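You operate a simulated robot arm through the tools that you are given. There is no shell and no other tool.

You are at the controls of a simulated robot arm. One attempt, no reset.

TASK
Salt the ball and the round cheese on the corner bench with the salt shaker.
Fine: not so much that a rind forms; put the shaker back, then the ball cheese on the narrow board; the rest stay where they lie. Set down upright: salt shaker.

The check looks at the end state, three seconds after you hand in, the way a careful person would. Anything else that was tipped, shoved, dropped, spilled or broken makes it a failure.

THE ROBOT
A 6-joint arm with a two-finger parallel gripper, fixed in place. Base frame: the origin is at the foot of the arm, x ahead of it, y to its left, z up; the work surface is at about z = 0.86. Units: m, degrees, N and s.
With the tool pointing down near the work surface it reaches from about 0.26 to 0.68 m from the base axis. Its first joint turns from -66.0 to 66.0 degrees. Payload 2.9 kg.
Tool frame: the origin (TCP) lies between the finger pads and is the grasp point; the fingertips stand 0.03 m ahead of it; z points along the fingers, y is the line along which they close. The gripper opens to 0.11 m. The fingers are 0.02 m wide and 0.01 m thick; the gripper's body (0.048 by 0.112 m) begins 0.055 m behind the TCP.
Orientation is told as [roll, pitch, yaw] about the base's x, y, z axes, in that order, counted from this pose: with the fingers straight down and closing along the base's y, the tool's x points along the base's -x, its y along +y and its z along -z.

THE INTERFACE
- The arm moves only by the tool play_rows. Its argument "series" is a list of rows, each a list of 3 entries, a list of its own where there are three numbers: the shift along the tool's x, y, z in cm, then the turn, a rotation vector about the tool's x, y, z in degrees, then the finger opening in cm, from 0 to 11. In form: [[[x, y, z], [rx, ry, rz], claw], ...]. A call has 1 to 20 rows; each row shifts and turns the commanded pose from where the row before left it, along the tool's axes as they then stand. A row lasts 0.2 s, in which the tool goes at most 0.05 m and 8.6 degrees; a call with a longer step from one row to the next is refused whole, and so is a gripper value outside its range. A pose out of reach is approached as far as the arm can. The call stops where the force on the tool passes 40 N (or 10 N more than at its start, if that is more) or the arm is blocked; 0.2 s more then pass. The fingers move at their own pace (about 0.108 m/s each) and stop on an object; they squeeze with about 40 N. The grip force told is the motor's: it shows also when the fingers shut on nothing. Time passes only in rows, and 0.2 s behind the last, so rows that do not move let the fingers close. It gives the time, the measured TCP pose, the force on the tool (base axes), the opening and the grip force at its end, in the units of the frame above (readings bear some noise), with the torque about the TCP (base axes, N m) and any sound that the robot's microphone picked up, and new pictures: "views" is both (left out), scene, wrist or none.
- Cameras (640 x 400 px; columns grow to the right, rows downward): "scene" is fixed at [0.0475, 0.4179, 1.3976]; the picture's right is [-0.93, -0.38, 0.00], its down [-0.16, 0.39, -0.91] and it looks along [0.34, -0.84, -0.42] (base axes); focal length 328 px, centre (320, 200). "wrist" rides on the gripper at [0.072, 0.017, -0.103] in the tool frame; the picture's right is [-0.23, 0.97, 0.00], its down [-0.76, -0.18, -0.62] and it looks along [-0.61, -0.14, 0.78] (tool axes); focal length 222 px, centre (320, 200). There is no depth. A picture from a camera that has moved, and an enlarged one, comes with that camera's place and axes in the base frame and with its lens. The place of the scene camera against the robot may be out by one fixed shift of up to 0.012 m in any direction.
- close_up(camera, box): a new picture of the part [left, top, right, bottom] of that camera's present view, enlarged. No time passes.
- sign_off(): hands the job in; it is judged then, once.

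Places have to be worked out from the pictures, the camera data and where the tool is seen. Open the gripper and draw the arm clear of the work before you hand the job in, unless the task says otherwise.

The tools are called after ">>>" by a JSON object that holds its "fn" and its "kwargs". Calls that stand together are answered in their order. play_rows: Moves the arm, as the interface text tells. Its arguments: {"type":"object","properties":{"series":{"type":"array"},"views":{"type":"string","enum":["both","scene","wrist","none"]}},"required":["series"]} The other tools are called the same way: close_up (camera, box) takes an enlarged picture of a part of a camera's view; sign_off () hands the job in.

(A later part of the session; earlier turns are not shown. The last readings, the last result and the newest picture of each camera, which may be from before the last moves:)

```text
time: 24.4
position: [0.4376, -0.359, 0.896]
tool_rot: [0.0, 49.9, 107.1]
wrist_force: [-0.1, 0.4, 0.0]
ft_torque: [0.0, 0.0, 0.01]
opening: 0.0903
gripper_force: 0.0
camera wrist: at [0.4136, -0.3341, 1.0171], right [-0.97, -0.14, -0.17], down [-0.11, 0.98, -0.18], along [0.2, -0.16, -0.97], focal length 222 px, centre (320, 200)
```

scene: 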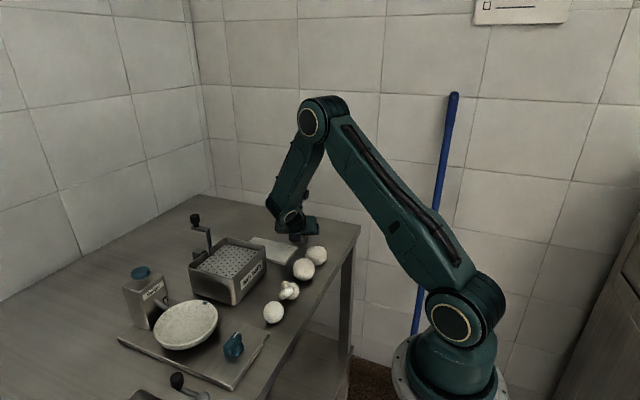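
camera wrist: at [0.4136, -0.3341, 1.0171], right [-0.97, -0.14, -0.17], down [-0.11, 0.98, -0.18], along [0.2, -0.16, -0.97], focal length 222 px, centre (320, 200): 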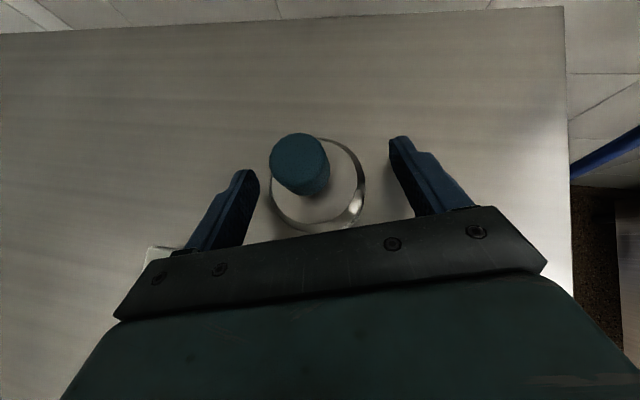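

>>> {"fn": "close_up", "kwargs": {"camera": "wrist", "box": [220, 110, 440, 250]}}

>>> {"fn": "close_up", "kwargs": {"camera": "scene", "box": [255, 190, 345, 280]}}

```text
2.86 times, centred on (330, 180) of wrist
camera zoom: at [0.4136, -0.3341, 1.0171], right [-0.97, -0.14, -0.17], down [-0.11, 0.98, -0.18], along [0.2, -0.16, -0.97], focal length 635 px, centre (291, 257)
```

zoom: 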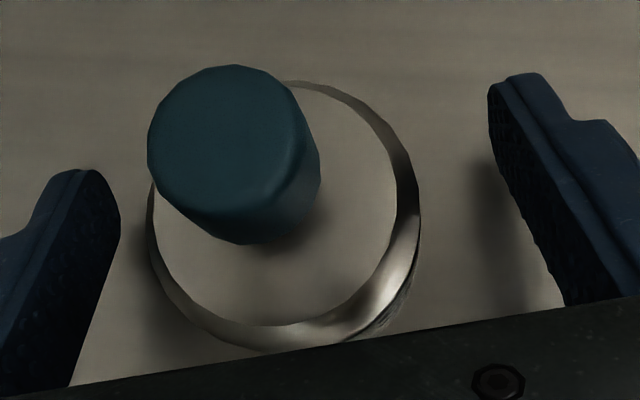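

```text
4.44 times, centred on (300, 235) of scene
camera zoom: at [0.0475, 0.4179, 1.3976], right [-0.93, -0.38, 0.0], down [-0.16, 0.39, -0.91], along [0.34, -0.84, -0.42], focal length 1456 px, centre (409, 44)
```

zoom: 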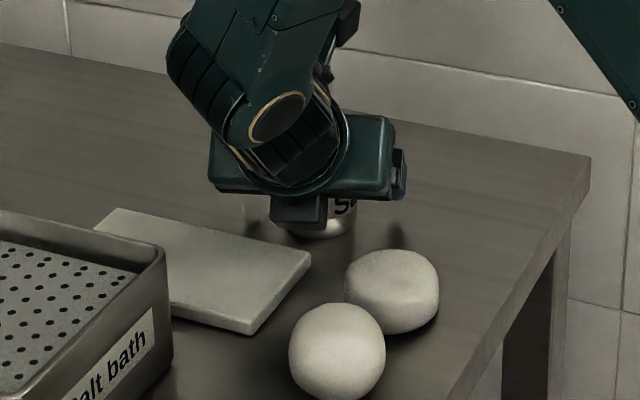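

The shaker stands centred between the fingers. I close on the body without moving.

>>> {"fn": "play_rows", "kwargs": {"series": [[[0, 0, 0], [0, 0, 0], 7], [[0, 0, 0], [0, 0, 0], 6], [[0, 0, 0], [0, 0, 0], 5], [[0, 0, 0], [0, 0, 0], 4.2], [[0, 0, 0], [0, 0, 0], 4.2], [[0, 0, 0], [0, 0, 0], 4.2]], "views": "wrist"}}

```text
time: 25.8
position: [0.439, -0.3602, 0.8953]
tool_rot: [-0.1, 49.9, 107.0]
wrist_force: [-0.9, 0.7, 0.0]
ft_torque: [0.05, -0.03, -0.03]
opening: 0.0509
gripper_force: 40.3
camera wrist: at [0.4135, -0.3338, 1.0172], right [-0.97, -0.14, -0.17], down [-0.11, 0.98, -0.18], along [0.2, -0.16, -0.97], focal length 222 px, centre (320, 200)
```

wrist: 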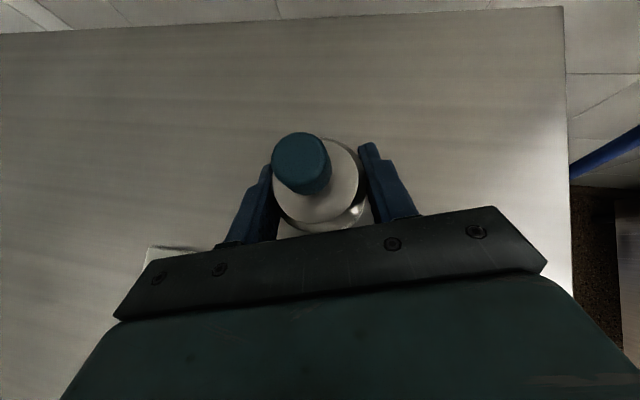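

Firm grip (5.09 cm, 40 N). I lift straight up 12 cm, starting gently.

>>> {"fn": "play_rows", "kwargs": {"series": [[[0.77, 0, -0.64], [0, 0, 0], 4.2], [[1.53, 0, -1.29], [0, 0, 0], 4.2], [[2.3, 0, -1.93], [0, 0, 0], 4.2], [[2.3, 0, -1.93], [0, 0, 0], 4.2], [[2.3, 0, -1.93], [0, 0, 0], 4.2], [[0, 0, 0], [0, 0, 0], 4.2]]}}

```text
time: 27.2
position: [0.4388, -0.3616, 1.0158]
tool_rot: [0.0, 50.0, 107.1]
wrist_force: [0.4, 0.2, -1.0]
ft_torque: [0.03, -0.01, 0.02]
opening: 0.051
gripper_force: 39.9
camera wrist: at [0.4133, -0.3359, 1.1367], right [-0.97, -0.14, -0.17], down [-0.11, 0.98, -0.18], along [0.2, -0.16, -0.97], focal length 222 px, centre (320, 200)
```

scene: 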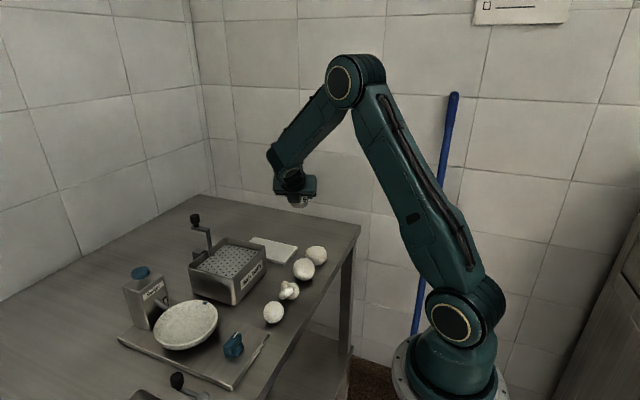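
wrist: 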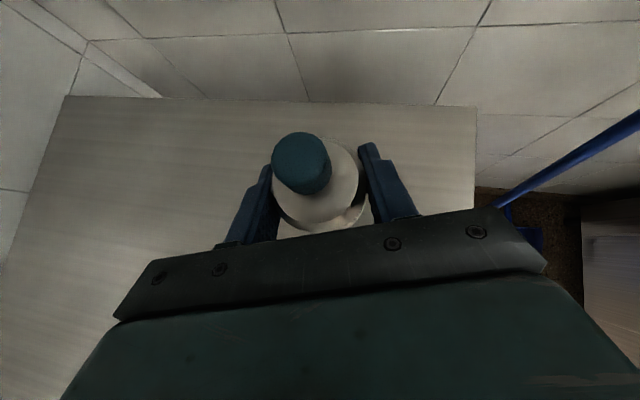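

The shaker is held well. I raise it a bit more, bring the tool level (shaker only leans 40°, no pour) and move above the round to check the arm can hold this pose.

>>> {"fn": "play_rows", "kwargs": {"series": [[[3.06, 0, -2.57], [0, 0, 0], 4.2], [[0, 0, 0], [0, 8, 0], 4.2], [[0, 0, 0], [0, 8, 0], 4.2], [[0, 0, 0], [0, 8, 0], 4.2], [[0, 0, 0], [0, 8, 0], 4.2], [[0, 0, 0], [0, 8, 0], 4.2], [[-0.87, 2.0, -2.6], [0, 0, 0], 4.2], [[-0.87, 2.0, -2.6], [0, 0, 0], 4.2], [[-0.87, 2.0, -2.6], [0, 0, 0], 4.2], [[0, 0, 0], [0, 0, 0], 4.2]]}}

```text
time: 29.4
position: [0.3819, -0.3204, 1.0542]
tool_rot: [0.8, 89.0, 107.8]
wrist_force: [0.5, -0.3, -1.7]
ft_torque: [0.05, 0.01, -0.02]
opening: 0.0509
gripper_force: 39.9
out of reach, approached as far as the arm can: row 8, 9
camera wrist: at [0.3366, -0.2288, 1.127], right [-0.93, -0.28, -0.23], down [-0.02, 0.66, -0.75], along [0.36, -0.69, -0.62], focal length 222 px, centre (320, 200)
```

scene: 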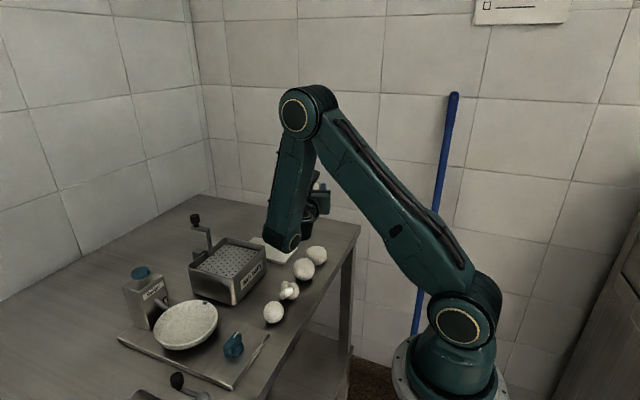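
wrist: 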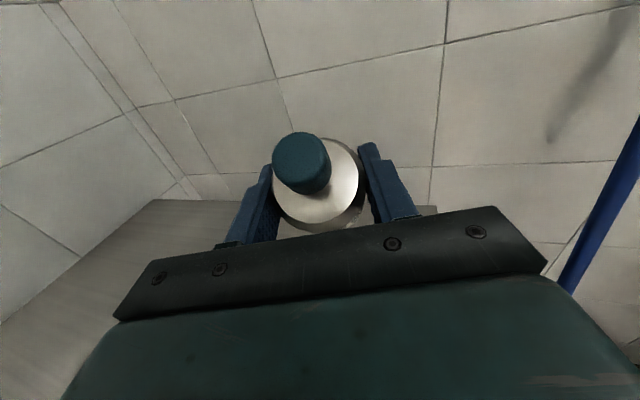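

The arm stopped short slightly (likely a wrist-roll limit with the camera up). Rolling back eases that joint, so I roll 60° about the tool axis while keeping the shaker's top over the same spot; the shaker is then still under 70° of tilt.

>>> {"fn": "play_rows", "kwargs": {"series": [[[0.034, -0.452, 0], [0, 0, 8.5], 4.2], [[0.034, -0.452, 0], [0, 0, 8.5], 4.2], [[0.034, -0.452, 0], [0, 0, 8.5], 4.2], [[0.034, -0.452, 0], [0, 0, 8.5], 4.2], [[0.034, -0.452, 0], [0, 0, 8.5], 4.2], [[0.034, -0.452, 0], [0, 0, 8.5], 4.2], [[0.034, -0.452, 0], [0, 0, 8.5], 4.2], [[0, 0, 0], [0, 0, 0], 4.2]]}}

```text
time: 31.2
position: [0.4114, -0.3157, 1.0723]
tool_rot: [-90.0, 30.4, 17.1]
wrist_force: [1.2, -0.3, -1.4]
ft_torque: [0.01, 0.0, 0.01]
opening: 0.0507
gripper_force: 40.3
out of reach, approached as far as the arm can: row 1
camera wrist: at [0.3128, -0.2379, 1.0923], right [-0.28, -0.09, -0.96], down [0.53, 0.81, -0.23], along [0.8, -0.57, -0.18], focal length 222 px, centre (320, 200)
```

scene: 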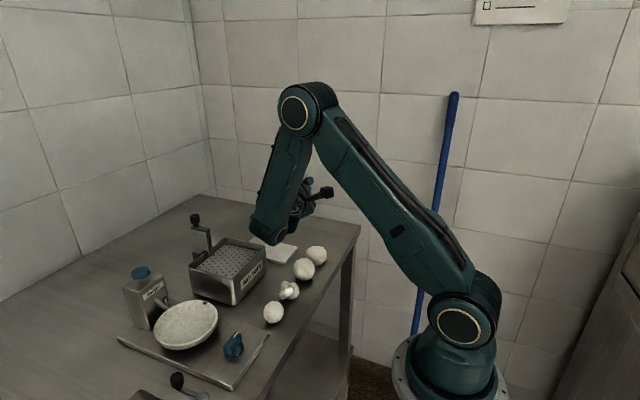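
wrist: 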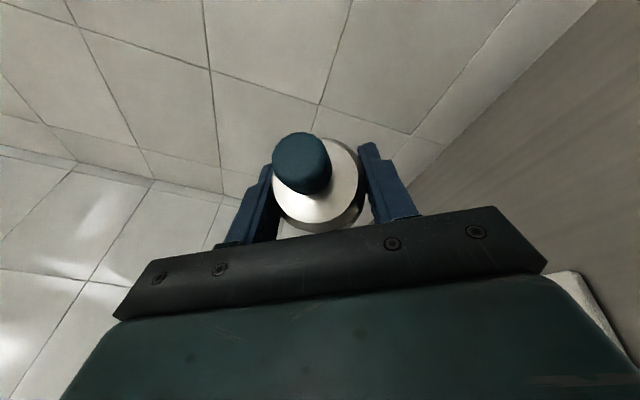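

The roll works and reach recovers; tool axis is level pointing to (0.29,-0.96) and the shaker top is now near (0.379,-0.299,1.088). I shift the top to sit above the round (0.351,-0.280) and lower a bit, still unpoured.

>>> {"fn": "play_rows", "kwargs": {"series": [[[-0.29, 1.87, -0.87], [0, 0, 0], 4.2], [[-0.29, 1.87, -0.87], [0, 0, 0], 4.2], [[-0.29, 1.87, -0.87], [0, 0, 0], 4.2], [[0, 0, 0], [0, 0, 0], 4.2]]}}

```text
time: 32.2
position: [0.4058, -0.3146, 1.0375]
tool_rot: [-89.0, 30.5, 17.6]
wrist_force: [0.5, -0.9, -0.6]
ft_torque: [0.01, 0.01, 0.01]
opening: 0.051
gripper_force: 40.6
out of reach, approached as far as the arm can: row 2, 3
camera wrist: at [0.3082, -0.2385, 1.0612], right [-0.29, -0.07, -0.95], down [0.53, 0.82, -0.22], along [0.8, -0.57, -0.2], focal length 222 px, centre (320, 200)
```

scene: 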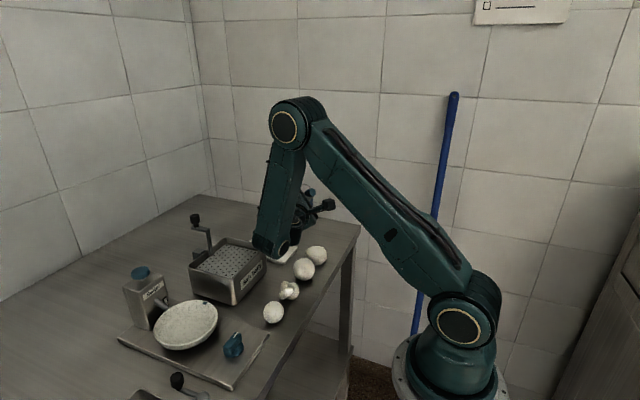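
wrist: 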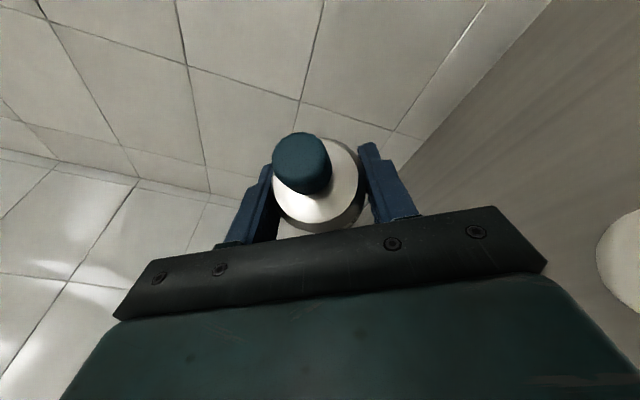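

Reach again limits me here (the wrist turning too far outward). I raise 3 cm and swing the tool direction 45° inward about the vertical, moving 4 cm toward the robot, so the wrist sits further out over the box side.

>>> {"fn": "play_rows", "kwargs": {"series": [[[1.52, -2.59, 0], [0, 0, 0], 4.2], [[0.6, 0.35, -0.21], [-3.8, 6.47, 0], 4.2], [[0.62, 0.36, -0.12], [-3.8, 6.47, 0], 4.2], [[0.62, 0.37, -0.03], [-3.8, 6.47, 0], 4.2], [[0.62, 0.37, 0.07], [-3.8, 6.47, 0], 4.2], [[0.61, 0.36, 0.16], [-3.8, 6.47, 0], 4.2], [[0.59, 0.34, 0.25], [-3.8, 6.47, 0], 4.2], [[0, 0, 0], [0, 0, 0], 4.2]]}}

```text
time: 34.0
position: [0.3261, -0.4676, 1.0817]
tool_rot: [-84.0, 30.9, -21.2]
wrist_force: [0.0, -0.3, -1.5]
ft_torque: [0.01, -0.01, -0.06]
opening: 0.0513
gripper_force: 39.9
out of reach, approached as far as the arm can: row 3, 4, 5, 6, 7
camera wrist: at [0.3029, -0.347, 1.1132], right [-0.25, 0.2, -0.95], down [0.94, 0.28, -0.18], along [0.23, -0.94, -0.26], focal length 222 px, centre (320, 200)
```

scene: 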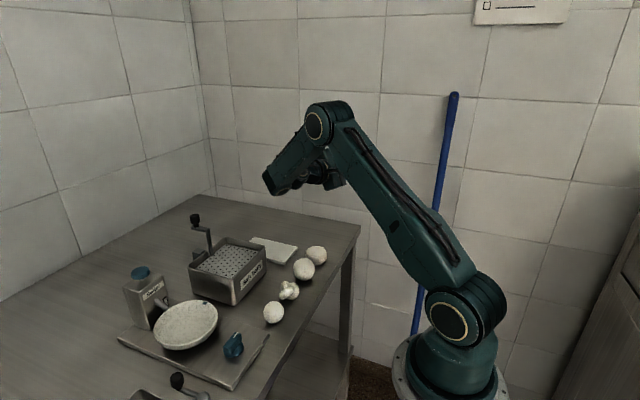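
wrist: 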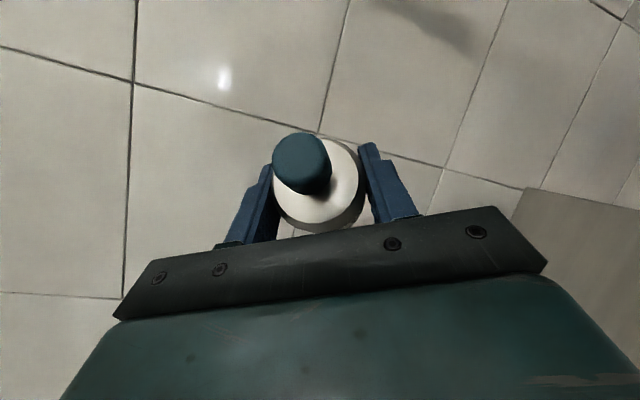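

The tool got pushed to (0.326,-0.468) because that orientation is beyond the wrist's bend (about 80° to the forearm). I rotate back 41° to the earlier heading while moving to about (0.40,-0.33,1.07), then drop the tool axis 5° below level.

>>> {"fn": "play_rows", "kwargs": {"series": [[[-0.38, 0.28, -2.56], [3.54, -5.89, -0.62], 4.2], [[-0.64, 0.12, -2.52], [3.54, -5.89, -0.62], 4.2], [[-0.9, -0.05, -2.45], [3.54, -5.89, -0.62], 4.2], [[-1.14, -0.21, -2.34], [3.54, -5.89, -0.62], 4.2], [[-1.37, -0.36, -2.19], [3.54, -5.89, -0.62], 4.2], [[-1.58, -0.5, -2.01], [3.54, -5.89, -0.62], 4.2], [[0, 0, 0], [-4.33, -2.5, 0], 4.2], [[0, 0, 0], [0, 0, 0], 4.2]]}}

```text
time: 35.8
position: [0.3996, -0.3282, 1.07]
tool_rot: [-78.2, 30.5, 23.4]
wrist_force: [0.8, 0.2, -1.5]
ft_torque: [0.04, 0.0, 0.02]
opening: 0.0509
gripper_force: 40.0
camera wrist: at [0.3033, -0.2576, 1.1099], right [-0.34, 0.07, -0.94], down [0.52, 0.85, -0.13], along [0.78, -0.53, -0.33], focal length 222 px, centre (320, 200)
```

scene: 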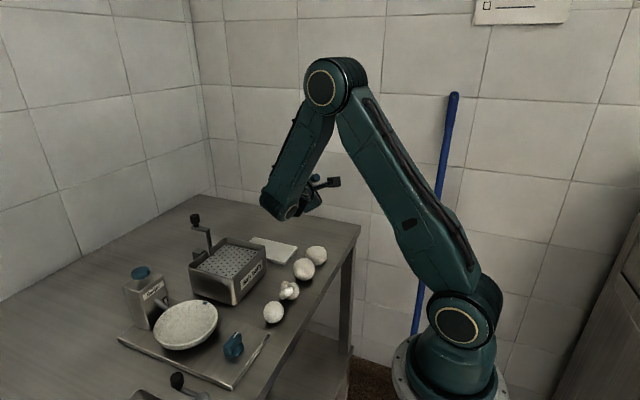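
wrist: 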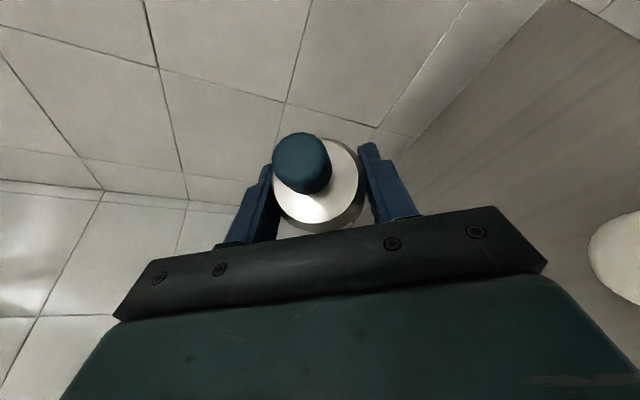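

Recovered, shaker still safely held at 60° lean. I bring its top over the round at (0.351,-0.280) and 6 cm lower, still not pouring.

>>> {"fn": "play_rows", "kwargs": {"series": [[[-0.97, 1.98, -0.89], [0, 0, 0], 4.2], [[-0.97, 1.98, -0.89], [0, 0, 0], 4.2], [[-0.96, 1.97, -0.89], [0, 0, 0], 4.2], [[0, 0, 0], [0, 0, 0], 4.2]]}}

```text
time: 36.8
position: [0.3845, -0.2948, 1.0086]
tool_rot: [-78.3, 30.5, 23.3]
wrist_force: [0.5, -0.3, -1.1]
ft_torque: [0.03, 0.02, 0.0]
opening: 0.0509
gripper_force: 39.7
camera wrist: at [0.2883, -0.2227, 1.049], right [-0.34, 0.07, -0.94], down [0.52, 0.85, -0.13], along [0.78, -0.53, -0.33], focal length 222 px, centre (320, 200)
```

scene: 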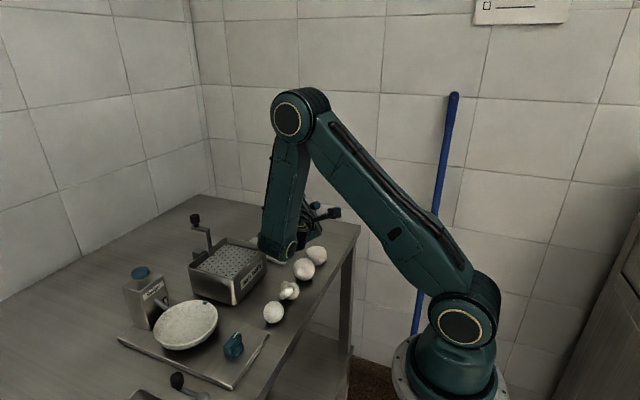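
wrist: 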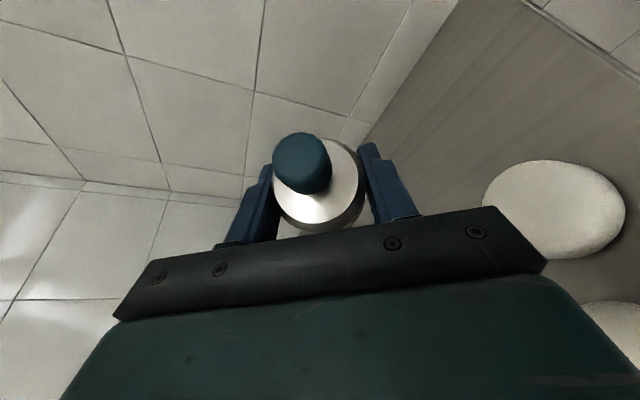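

>>> {"fn": "close_up", "kwargs": {"camera": "scene", "box": [230, 180, 360, 300]}}

```text
3.33 times, centred on (295, 240) of scene
camera zoom: at [0.0475, 0.4179, 1.3976], right [-0.93, -0.38, 0.0], down [-0.16, 0.39, -0.91], along [0.34, -0.84, -0.42], focal length 1092 px, centre (403, 67)
```

zoom: 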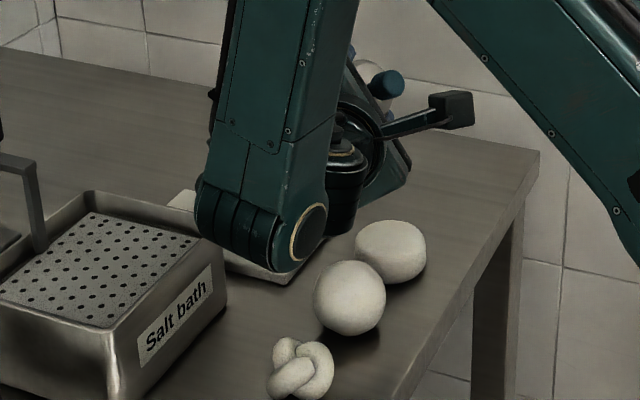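

Nothing is near contact and the top sits over the round. I roll another 34° (shaker about horizontal) keeping the top in place, then look.

>>> {"fn": "play_rows", "kwargs": {"series": [[[0.034, -0.452, 0], [0, 0, 8.5], 4.2], [[0.034, -0.452, 0], [0, 0, 8.5], 4.2], [[0.034, -0.452, 0], [0, 0, 8.5], 4.2], [[0.034, -0.452, 0], [0, 0, 8.5], 4.2], [[0, 0, 0], [0, 0, 0], 4.2]]}}

```text
time: 38.0
position: [0.3881, -0.2957, 1.0265]
tool_rot: [-80.0, -3.1, 16.7]
wrist_force: [-0.5, 0.0, -1.0]
ft_torque: [0.02, 0.01, 0.01]
opening: 0.0508
gripper_force: 40.1
camera wrist: at [0.2895, -0.217, 1.0236], right [0.22, 0.24, -0.95], down [0.55, 0.77, 0.32], along [0.81, -0.59, 0.03], focal length 222 px, centre (320, 200)
```

scene: 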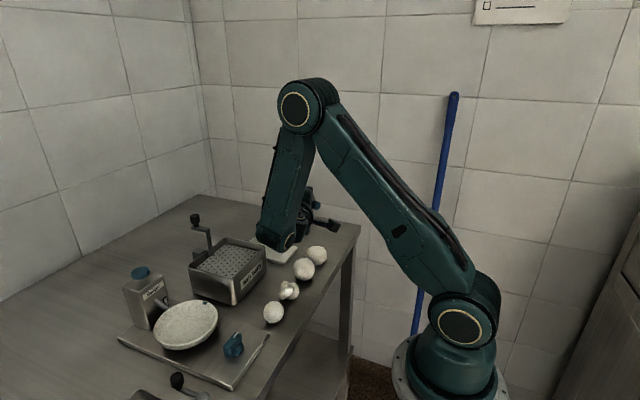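
wrist: 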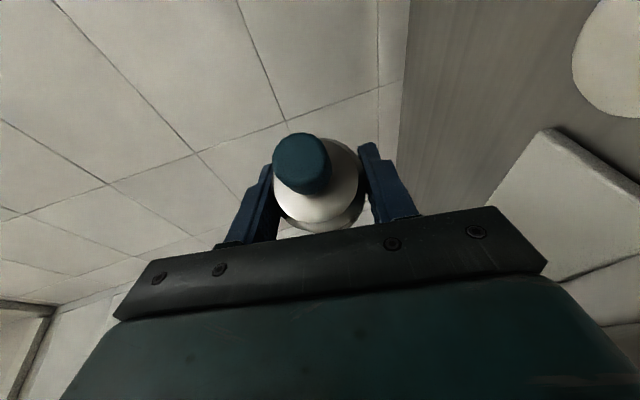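

The shaker is about horizontal with its top at (0.351,-0.280,1.029). I lower 2.5 cm and roll to ≈104° tilt, then check for salt.

>>> {"fn": "play_rows", "kwargs": {"series": [[[0.135, 2.46, 0.43], [0, 0, 0], 4.2], [[0.034, -0.452, 0], [0, 0, 8.5], 4.2], [[0.034, -0.452, 0], [0, 0, 8.5], 4.2], [[0.034, -0.452, 0], [0, 0, 8.5], 4.2]]}}

>>> {"fn": "close_up", "kwargs": {"camera": "scene", "box": [250, 180, 360, 300]}}

```text
time: 39.0
position: [0.3846, -0.2996, 1.015]
tool_rot: [-78.6, -28.2, 11.9]
wrist_force: [0.8, -0.2, -1.0]
ft_torque: [0.02, 0.03, -0.02]
opening: 0.0512
gripper_force: 39.9
camera wrist: at [0.3, -0.2109, 0.983], right [0.6, 0.32, -0.74], down [0.4, 0.67, 0.62], along [0.69, -0.67, 0.27], focal length 222 px, centre (320, 200)
```

scene: 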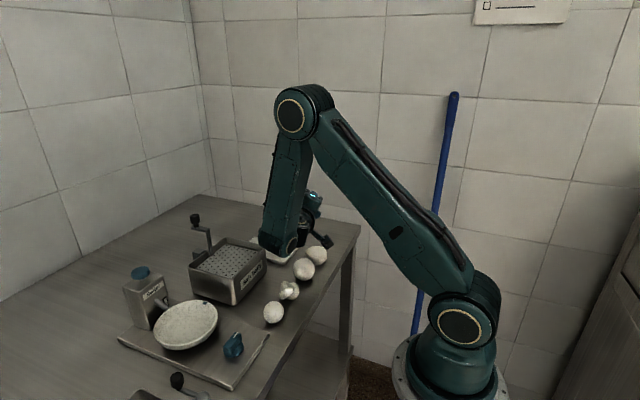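
wrist: 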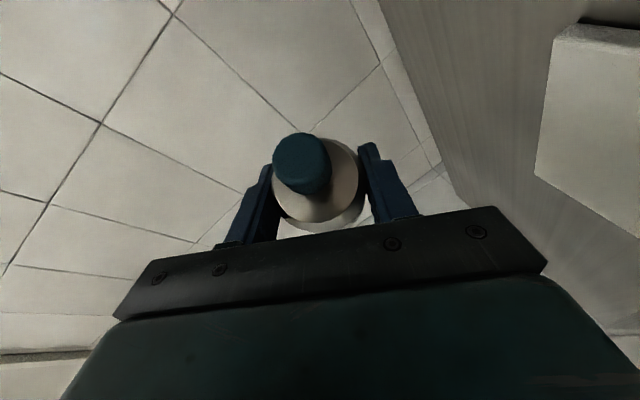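

```text
3.33 times, centred on (305, 240) of scene
camera zoom: at [0.0475, 0.4179, 1.3976], right [-0.93, -0.38, 0.0], down [-0.16, 0.39, -0.91], along [0.34, -0.84, -0.42], focal length 1092 px, centre (370, 67)
```

zoom: 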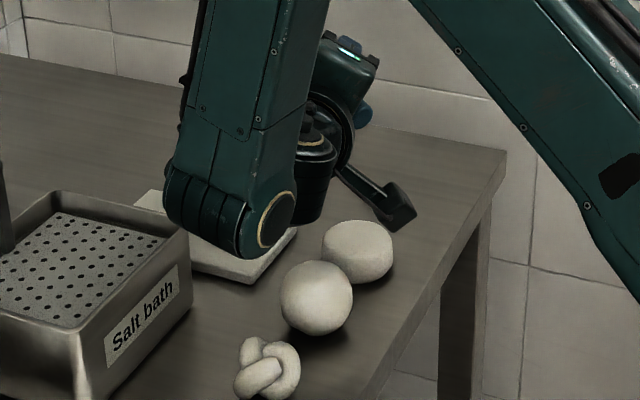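

No salt and no sound yet at ~104°. I roll on by 25° (to ~120° tilt) over the round.

>>> {"fn": "play_rows", "kwargs": {"series": [[[0.034, -0.452, 0], [0, 0, 8.5], 4.2], [[0.034, -0.452, 0], [0, 0, 8.5], 4.2], [[0.034, -0.452, 0], [0, 0, 8.5], 4.2]]}}

>>> {"fn": "close_up", "kwargs": {"camera": "scene", "box": [270, 220, 350, 290]}}

```text
time: 39.8
position: [0.378, -0.3034, 1.0252]
tool_rot: [-73.2, -52.8, 3.5]
wrist_force: [-0.3, 0.6, -1.5]
ft_torque: [0.04, 0.02, -0.02]
opening: 0.0511
gripper_force: 39.6
camera wrist: at [0.3167, -0.204, 0.974], right [0.86, 0.34, -0.38], down [0.14, 0.56, 0.82], along [0.49, -0.76, 0.43], focal length 222 px, centre (320, 200)
```

scene: 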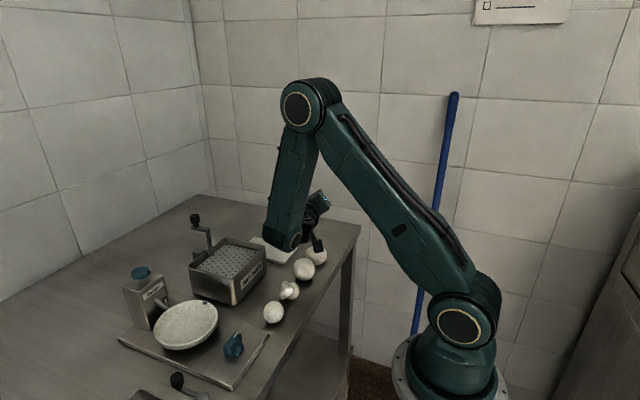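
wrist: 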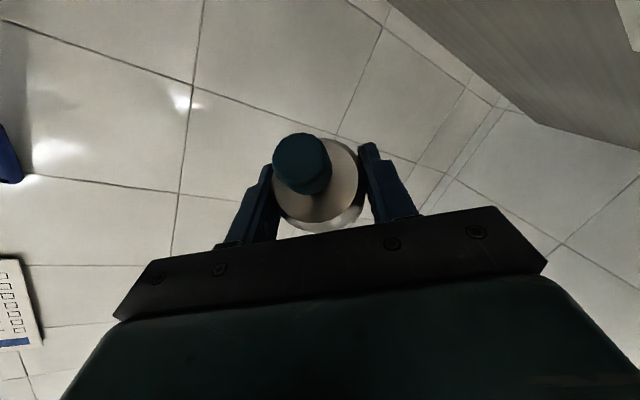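

```text
5.71 times, centred on (310, 255) of scene
camera zoom: at [0.0475, 0.4179, 1.3976], right [-0.93, -0.38, 0.0], down [-0.16, 0.39, -0.91], along [0.34, -0.84, -0.42], focal length 1872 px, centre (377, -114)
```

zoom: 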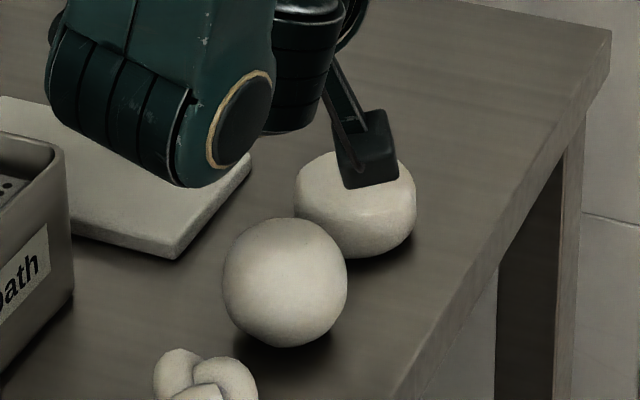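

Tilt ≈120° and still no sound or salt. I roll on to full inversion (≈130°) and hold briefly.

>>> {"fn": "play_rows", "kwargs": {"series": [[[0.034, -0.452, 0], [0, 0, 8.5], 4.2], [[0.034, -0.452, 0], [0, 0, 8.5], 4.2], [[0.034, -0.452, 0], [0, 0, 8.5], 4.2], [[0.034, -0.452, 0], [0, 0, 8.5], 4.2]]}}

>>> {"fn": "close_up", "kwargs": {"camera": "scene", "box": [270, 220, 350, 290]}}

>>> {"fn": "close_up", "kwargs": {"camera": "wrist", "box": [0, 0, 640, 250]}}

```text
time: 40.8
position: [0.3611, -0.3099, 1.0297]
tool_rot: [-10.6, -79.7, -62.0]
wrist_force: [0.3, -0.5, -0.9]
ft_torque: [0.01, 0.0, -0.01]
opening: 0.051
gripper_force: 40.3
camera wrist: at [0.3412, -0.1968, 0.9753], right [0.95, 0.26, 0.19], down [-0.29, 0.41, 0.86], along [0.14, -0.87, 0.46], focal length 222 px, centre (320, 200)
```

scene: 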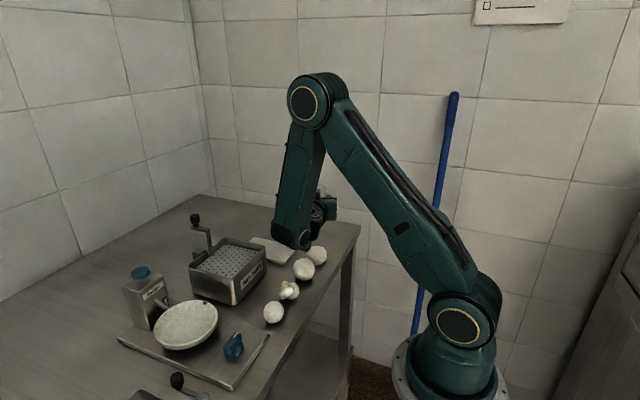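
wrist: 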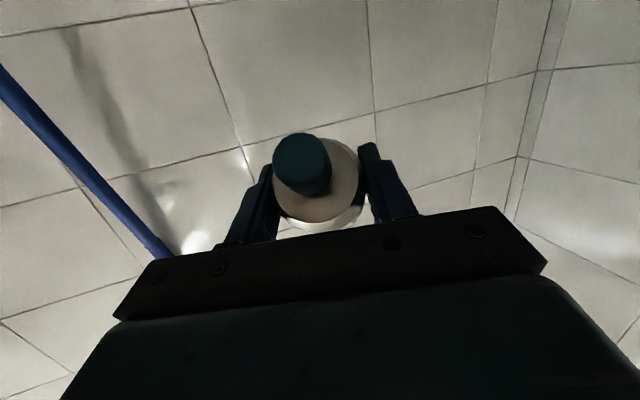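

```text
5.71 times, centred on (310, 255) of scene
camera zoom: at [0.0475, 0.4179, 1.3976], right [-0.93, -0.38, 0.0], down [-0.16, 0.39, -0.91], along [0.34, -0.84, -0.42], focal length 1872 px, centre (377, -114)
```

zoom: 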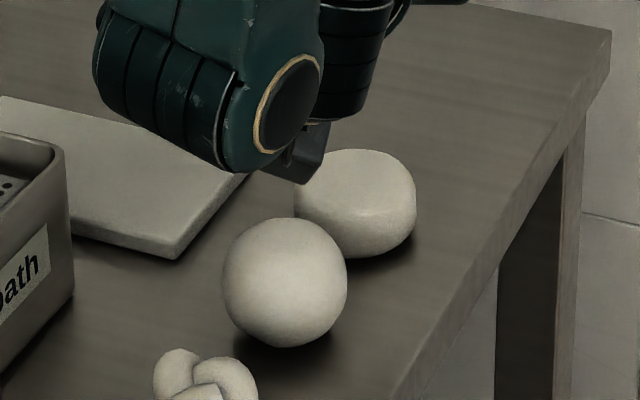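

```text
1.00 times, centred on (320, 125) of wrist (not enlarged: the box is as wide or as high as the picture)
camera zoom: at [0.3412, -0.1968, 0.9753], right [0.95, 0.26, 0.19], down [-0.29, 0.41, 0.86], along [0.14, -0.87, 0.46], focal length 222 px, centre (320, 275)
```

zoom: 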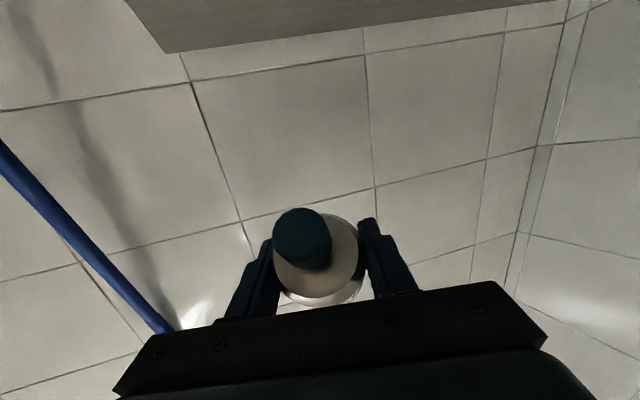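

Fully inverted (~130°) and still nothing falls, so it needs shaking. I give two short vertical shakes of 2 cm (upward from here) and look at the result.

>>> {"fn": "play_rows", "kwargs": {"series": [[[-1.97, 0, -0.35], [0, 0, 0], 4.2], [[1.97, 0, 0.35], [0, 0, 0], 4.2], [[-1.97, 0, -0.35], [0, 0, 0], 4.2], [[1.97, 0, 0.35], [0, 0, 0], 4.2]], "views": "scene"}}

>>> {"fn": "close_up", "kwargs": {"camera": "scene", "box": [270, 220, 350, 290]}}

```text
time: 41.8
position: [0.3619, -0.3096, 1.0295]
tool_rot: [-11.5, -79.7, -61.1]
wrist_force: [-0.2, 0.6, -1.1]
ft_torque: [0.06, -0.03, -0.03]
opening: 0.0511
gripper_force: 39.6
```

scene: 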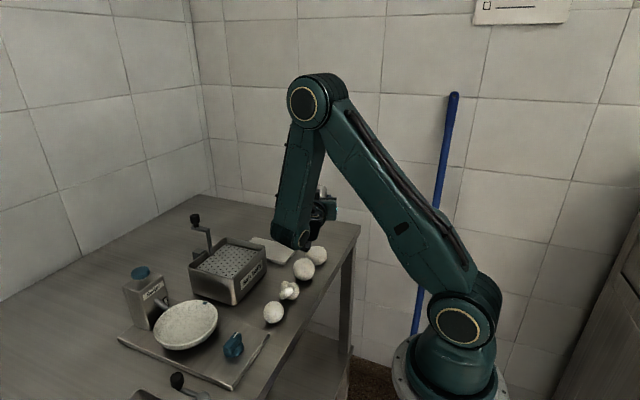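

```text
5.71 times, centred on (310, 255) of scene
camera zoom: at [0.0475, 0.4179, 1.3976], right [-0.93, -0.38, 0.0], down [-0.16, 0.39, -0.91], along [0.34, -0.84, -0.42], focal length 1872 px, centre (377, -114)
```

zoom: 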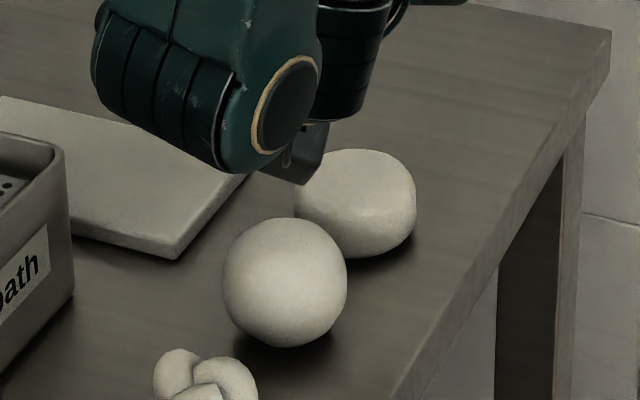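

>>> {"fn": "close_up", "kwargs": {"camera": "scene", "box": [298, 238, 338, 273]}}

>>> {"fn": "close_up", "kwargs": {"camera": "scene", "box": [284, 250, 324, 285]}}

```text
11.43 times, centred on (318, 256) of scene
camera zoom: at [0.0475, 0.4179, 1.3976], right [-0.93, -0.38, 0.0], down [-0.16, 0.39, -0.91], along [0.34, -0.84, -0.42], focal length 3744 px, centre (343, -434)
```

zoom: 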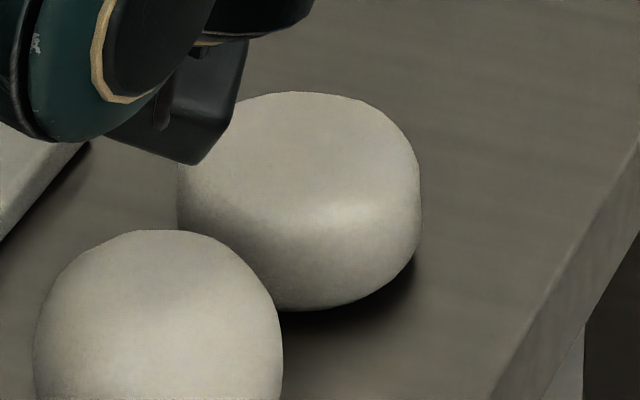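

```text
11.43 times, centred on (304, 268) of scene
camera zoom: at [0.0475, 0.4179, 1.3976], right [-0.93, -0.38, 0.0], down [-0.16, 0.39, -0.91], along [0.34, -0.84, -0.42], focal length 3744 px, centre (503, -571)
```

zoom: 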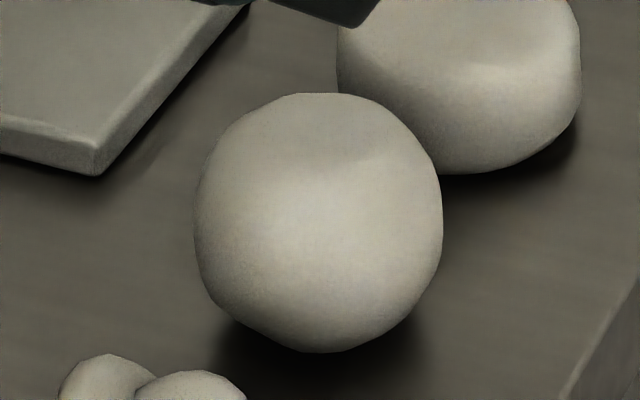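

Still clean. I try stronger shakes: 4.5 cm strokes upward and back, two cycles.

>>> {"fn": "play_rows", "kwargs": {"series": [[[-4.43, 0, -0.78], [0, 0, 0], 4.2], [[4.43, 0, 0.78], [0, 0, 0], 4.2], [[-4.43, 0, -0.78], [0, 0, 0], 4.2], [[4.43, 0, 0.78], [0, 0, 0], 4.2]], "views": "scene"}}

>>> {"fn": "close_up", "kwargs": {"camera": "scene", "box": [298, 238, 338, 273]}}

```text
time: 42.8
position: [0.3644, -0.3092, 1.0289]
tool_rot: [-11.6, -79.7, -60.8]
wrist_force: [-0.4, -0.3, -1.3]
ft_torque: [0.03, 0.02, -0.05]
opening: 0.0509
gripper_force: 40.2
```

scene: 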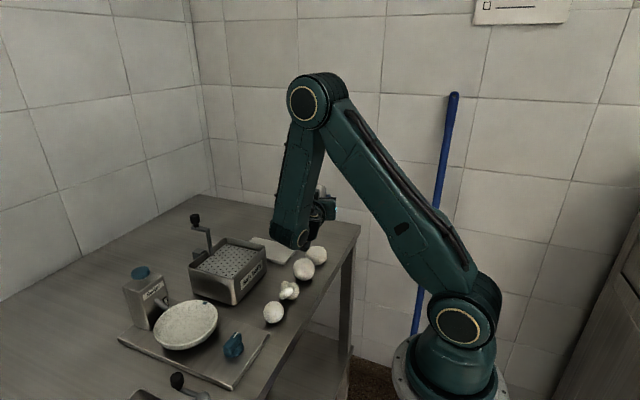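

```text
11.43 times, centred on (318, 256) of scene
camera zoom: at [0.0475, 0.4179, 1.3976], right [-0.93, -0.38, 0.0], down [-0.16, 0.39, -0.91], along [0.34, -0.84, -0.42], focal length 3744 px, centre (343, -434)
```

zoom: 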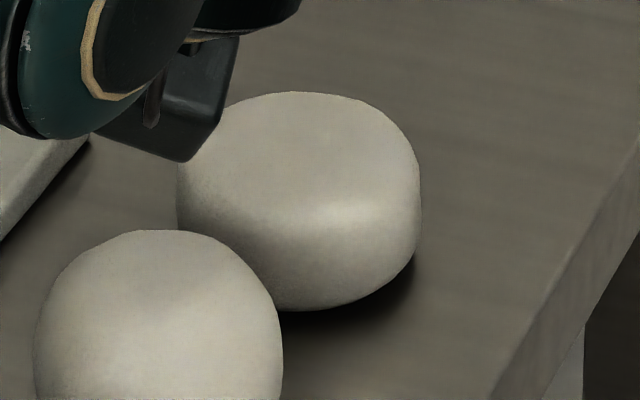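

Nothing yet; perhaps the tilt is not enough. I raise 4.5 cm and tip the tool another 10° (shaker tilt ≈140°) keeping the top above the round.

>>> {"fn": "play_rows", "kwargs": {"series": [[[-4.43, 0, -0.78], [0, 0, 0], 4.2], [[-0.21, 0, -0.28], [0, -5, 0], 4.2], [[-0.21, 0, -0.28], [0, -5, 0], 4.2], [[0, 0, 0], [0, 0, 0], 4.2]]}}

>>> {"fn": "close_up", "kwargs": {"camera": "scene", "box": [298, 238, 338, 273]}}

```text
time: 43.8
position: [0.3668, -0.3076, 1.0857]
tool_rot: [-75.7, -87.9, 3.3]
wrist_force: [0.1, -0.3, -2.0]
ft_torque: [0.02, 0.02, 0.01]
opening: 0.0509
gripper_force: 41.0
out of reach, approached as far as the arm can: row 3
camera wrist: at [0.3497, -0.2046, 1.0126], right [0.94, 0.3, 0.19], down [-0.33, 0.54, 0.77], along [0.12, -0.79, 0.6], focal length 222 px, centre (320, 200)
```

scene: 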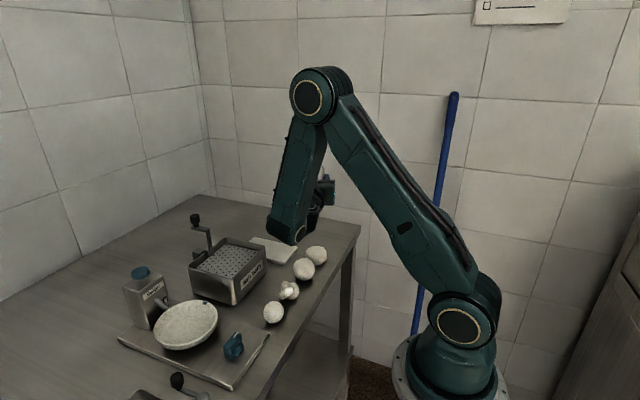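
wrist: 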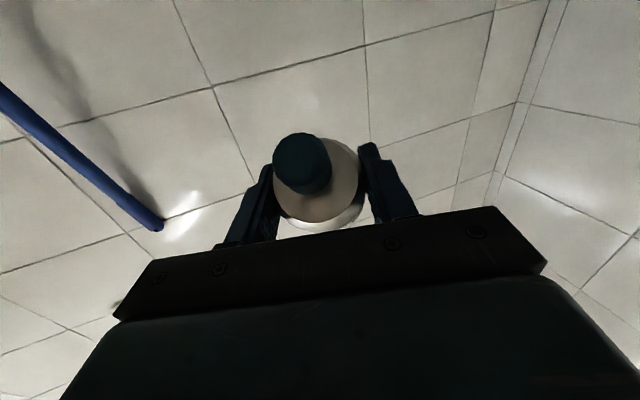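

```text
11.43 times, centred on (318, 256) of scene
camera zoom: at [0.0475, 0.4179, 1.3976], right [-0.93, -0.38, 0.0], down [-0.16, 0.39, -0.91], along [0.34, -0.84, -0.42], focal length 3744 px, centre (343, -434)
```

zoom: 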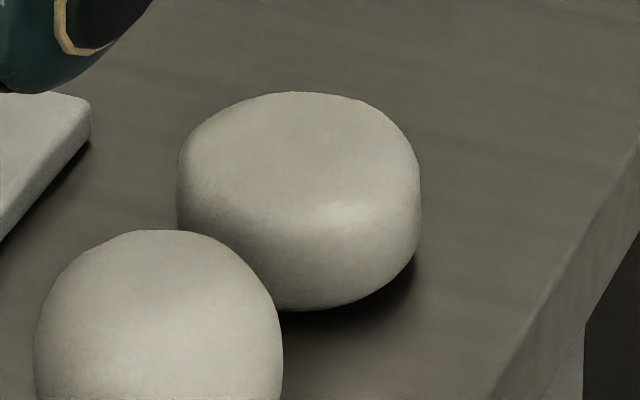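

Tilt is now about 139.5°, top still over the round. I shake again here: two vertical 4 cm strokes.

>>> {"fn": "play_rows", "kwargs": {"series": [[[-4, 0, 0], [0, 0, 0], 4.2], [[4, 0, 0], [0, 0, 0], 4.2], [[-4, 0, 0], [0, 0, 0], 4.2], [[4, 0, 0], [0, 0, 0], 4.2]], "views": "scene"}}

>>> {"fn": "close_up", "kwargs": {"camera": "scene", "box": [298, 238, 338, 273]}}

>>> {"fn": "close_up", "kwargs": {"camera": "scene", "box": [270, 200, 360, 290]}}

```text
time: 44.8
position: [0.3669, -0.3087, 1.0833]
tool_rot: [-74.7, -87.9, 2.4]
wrist_force: [-1.0, 0.7, -1.9]
ft_torque: [0.05, 0.02, 0.01]
opening: 0.0513
gripper_force: 39.6
```

scene: 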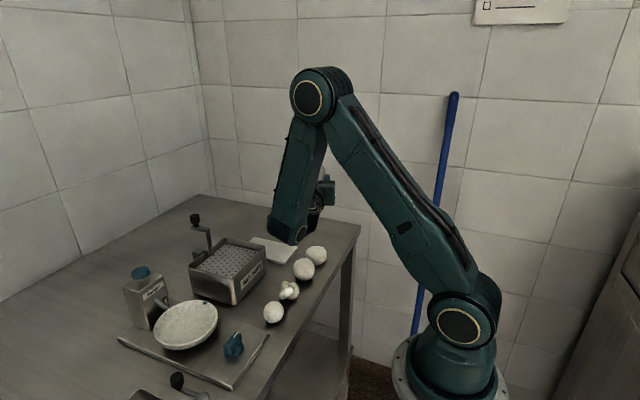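

```text
11.43 times, centred on (318, 256) of scene
camera zoom: at [0.0475, 0.4179, 1.3976], right [-0.93, -0.38, 0.0], down [-0.16, 0.39, -0.91], along [0.34, -0.84, -0.42], focal length 3744 px, centre (343, -434)
```

zoom: 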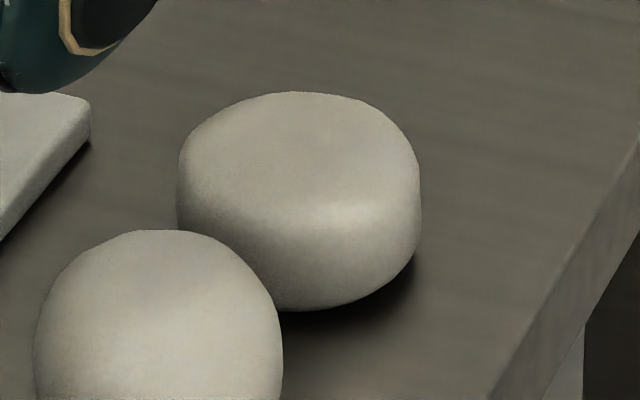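

```text
4.44 times, centred on (315, 245) of scene
camera zoom: at [0.0475, 0.4179, 1.3976], right [-0.93, -0.38, 0.0], down [-0.16, 0.39, -0.91], along [0.34, -0.84, -0.42], focal length 1456 px, centre (342, 0)
```

zoom: 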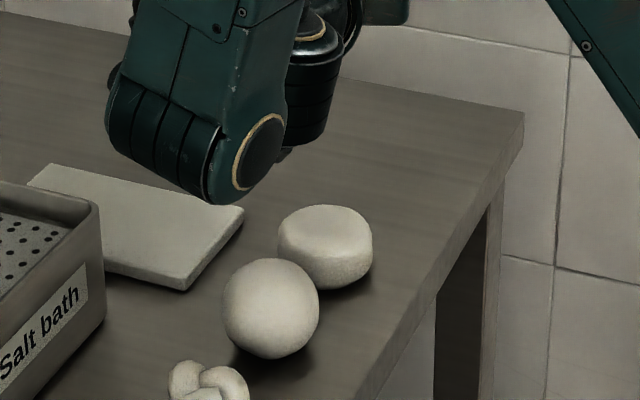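

Still nothing at 139.5° with shaking. I first go back: ease the tool down 10° and roll the shaker back upright while keeping its top over the round, to rethink the use of the shaker.

>>> {"fn": "play_rows", "kwargs": {"series": [[[0.236, 0, 0.257], [0, 5, 0], 4.2], [[0.236, 0, 0.257], [0, 5, 0], 4.2], [[0.034, 0.452, 0], [0, 0, -8.5], 4.2], [[0.034, 0.452, 0], [0, 0, -8.5], 4.2], [[0.034, 0.452, 0], [0, 0, -8.5], 4.2], [[0.034, 0.452, 0], [0, 0, -8.5], 4.2], [[0.034, 0.452, 0], [0, 0, -8.5], 4.2], [[0.034, 0.452, 0], [0, 0, -8.5], 4.2], [[0.034, 0.452, 0], [0, 0, -8.5], 4.2], [[0.034, 0.452, 0], [0, 0, -8.5], 4.2], [[0.034, 0.452, 0], [0, 0, -8.5], 4.2], [[0.034, 0.452, 0], [0, 0, -8.5], 4.2], [[0.034, 0.452, 0], [0, 0, -8.5], 4.2], [[0.034, 0.452, 0], [0, 0, -8.5], 4.2], [[0.034, 0.452, 0], [0, 0, -8.5], 4.2], [[0.034, 0.452, 0], [0, 0, -8.5], 4.2]]}}

>>> {"fn": "close_up", "kwargs": {"camera": "scene", "box": [270, 180, 350, 290]}}

```text
time: 48.2
position: [0.3884, -0.2975, 1.0365]
tool_rot: [-78.4, 30.8, 23.2]
wrist_force: [0.0, 0.4, -1.9]
ft_torque: [-0.01, 0.04, 0.04]
opening: 0.0511
gripper_force: 40.1
camera wrist: at [0.2925, -0.226, 1.0753], right [-0.35, 0.07, -0.94], down [0.52, 0.85, -0.13], along [0.78, -0.53, -0.33], focal length 222 px, centre (320, 200)
```

scene: 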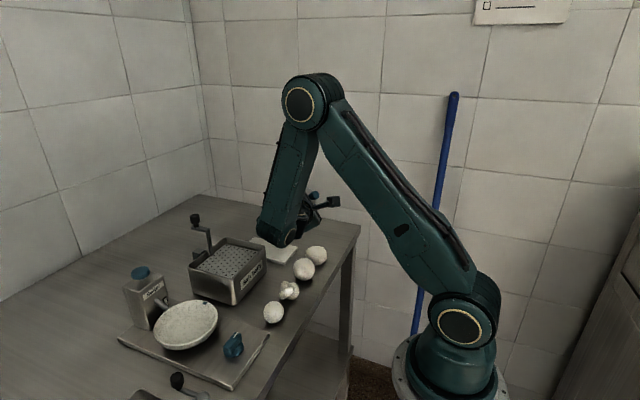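
wrist: 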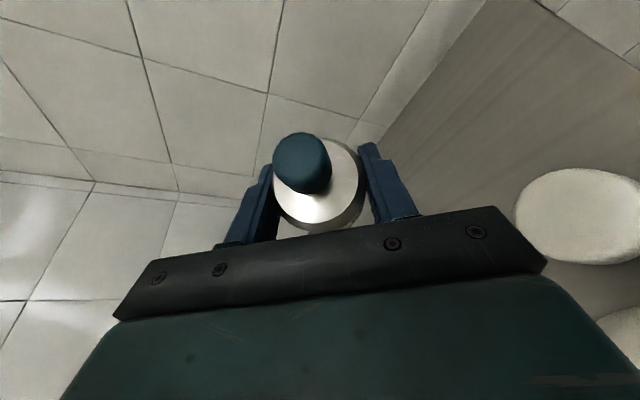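

```text
3.64 times, centred on (310, 235) of scene
camera zoom: at [0.0475, 0.4179, 1.3976], right [-0.93, -0.38, 0.0], down [-0.16, 0.39, -0.91], along [0.34, -0.84, -0.42], focal length 1191 px, centre (356, 73)
```

zoom: 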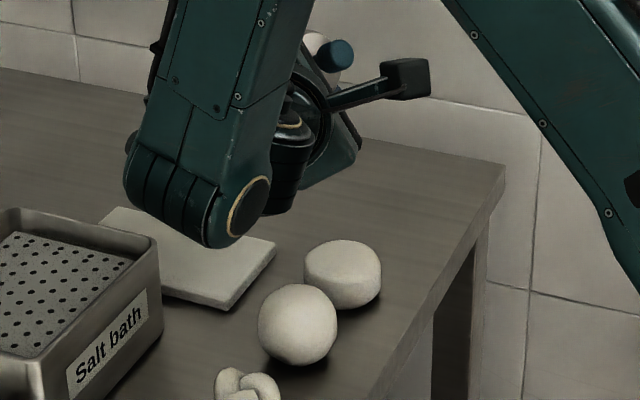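

I zoom onto the shaker's top face and the round in the wrist picture for holes or grains.

>>> {"fn": "close_up", "kwargs": {"camera": "wrist", "box": [255, 120, 385, 240]}}

>>> {"fn": "close_up", "kwargs": {"camera": "wrist", "box": [500, 150, 640, 280]}}

```text
3.33 times, centred on (320, 180) of wrist
camera zoom: at [0.2925, -0.226, 1.0753], right [-0.35, 0.07, -0.94], down [0.52, 0.85, -0.13], along [0.78, -0.53, -0.33], focal length 740 px, centre (320, 267)
```

zoom: 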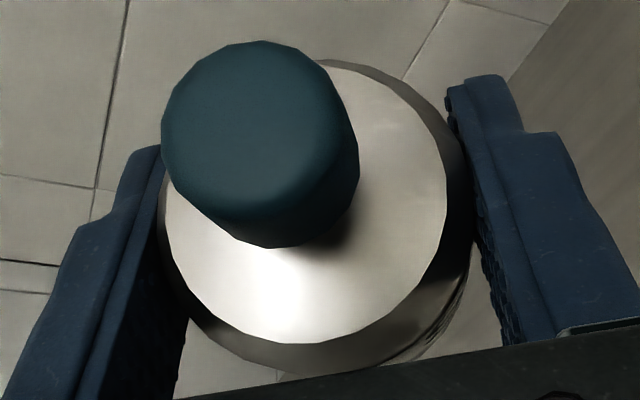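

```text
3.08 times, centred on (570, 215) of wrist
camera zoom: at [0.2925, -0.226, 1.0753], right [-0.35, 0.07, -0.94], down [0.52, 0.85, -0.13], along [0.78, -0.53, -0.33], focal length 684 px, centre (-449, 154)
```

zoom: 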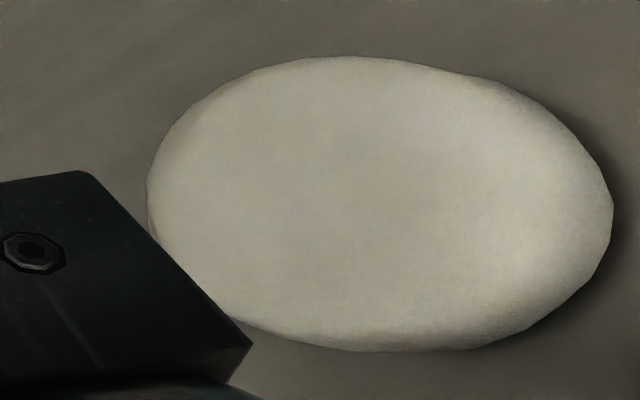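

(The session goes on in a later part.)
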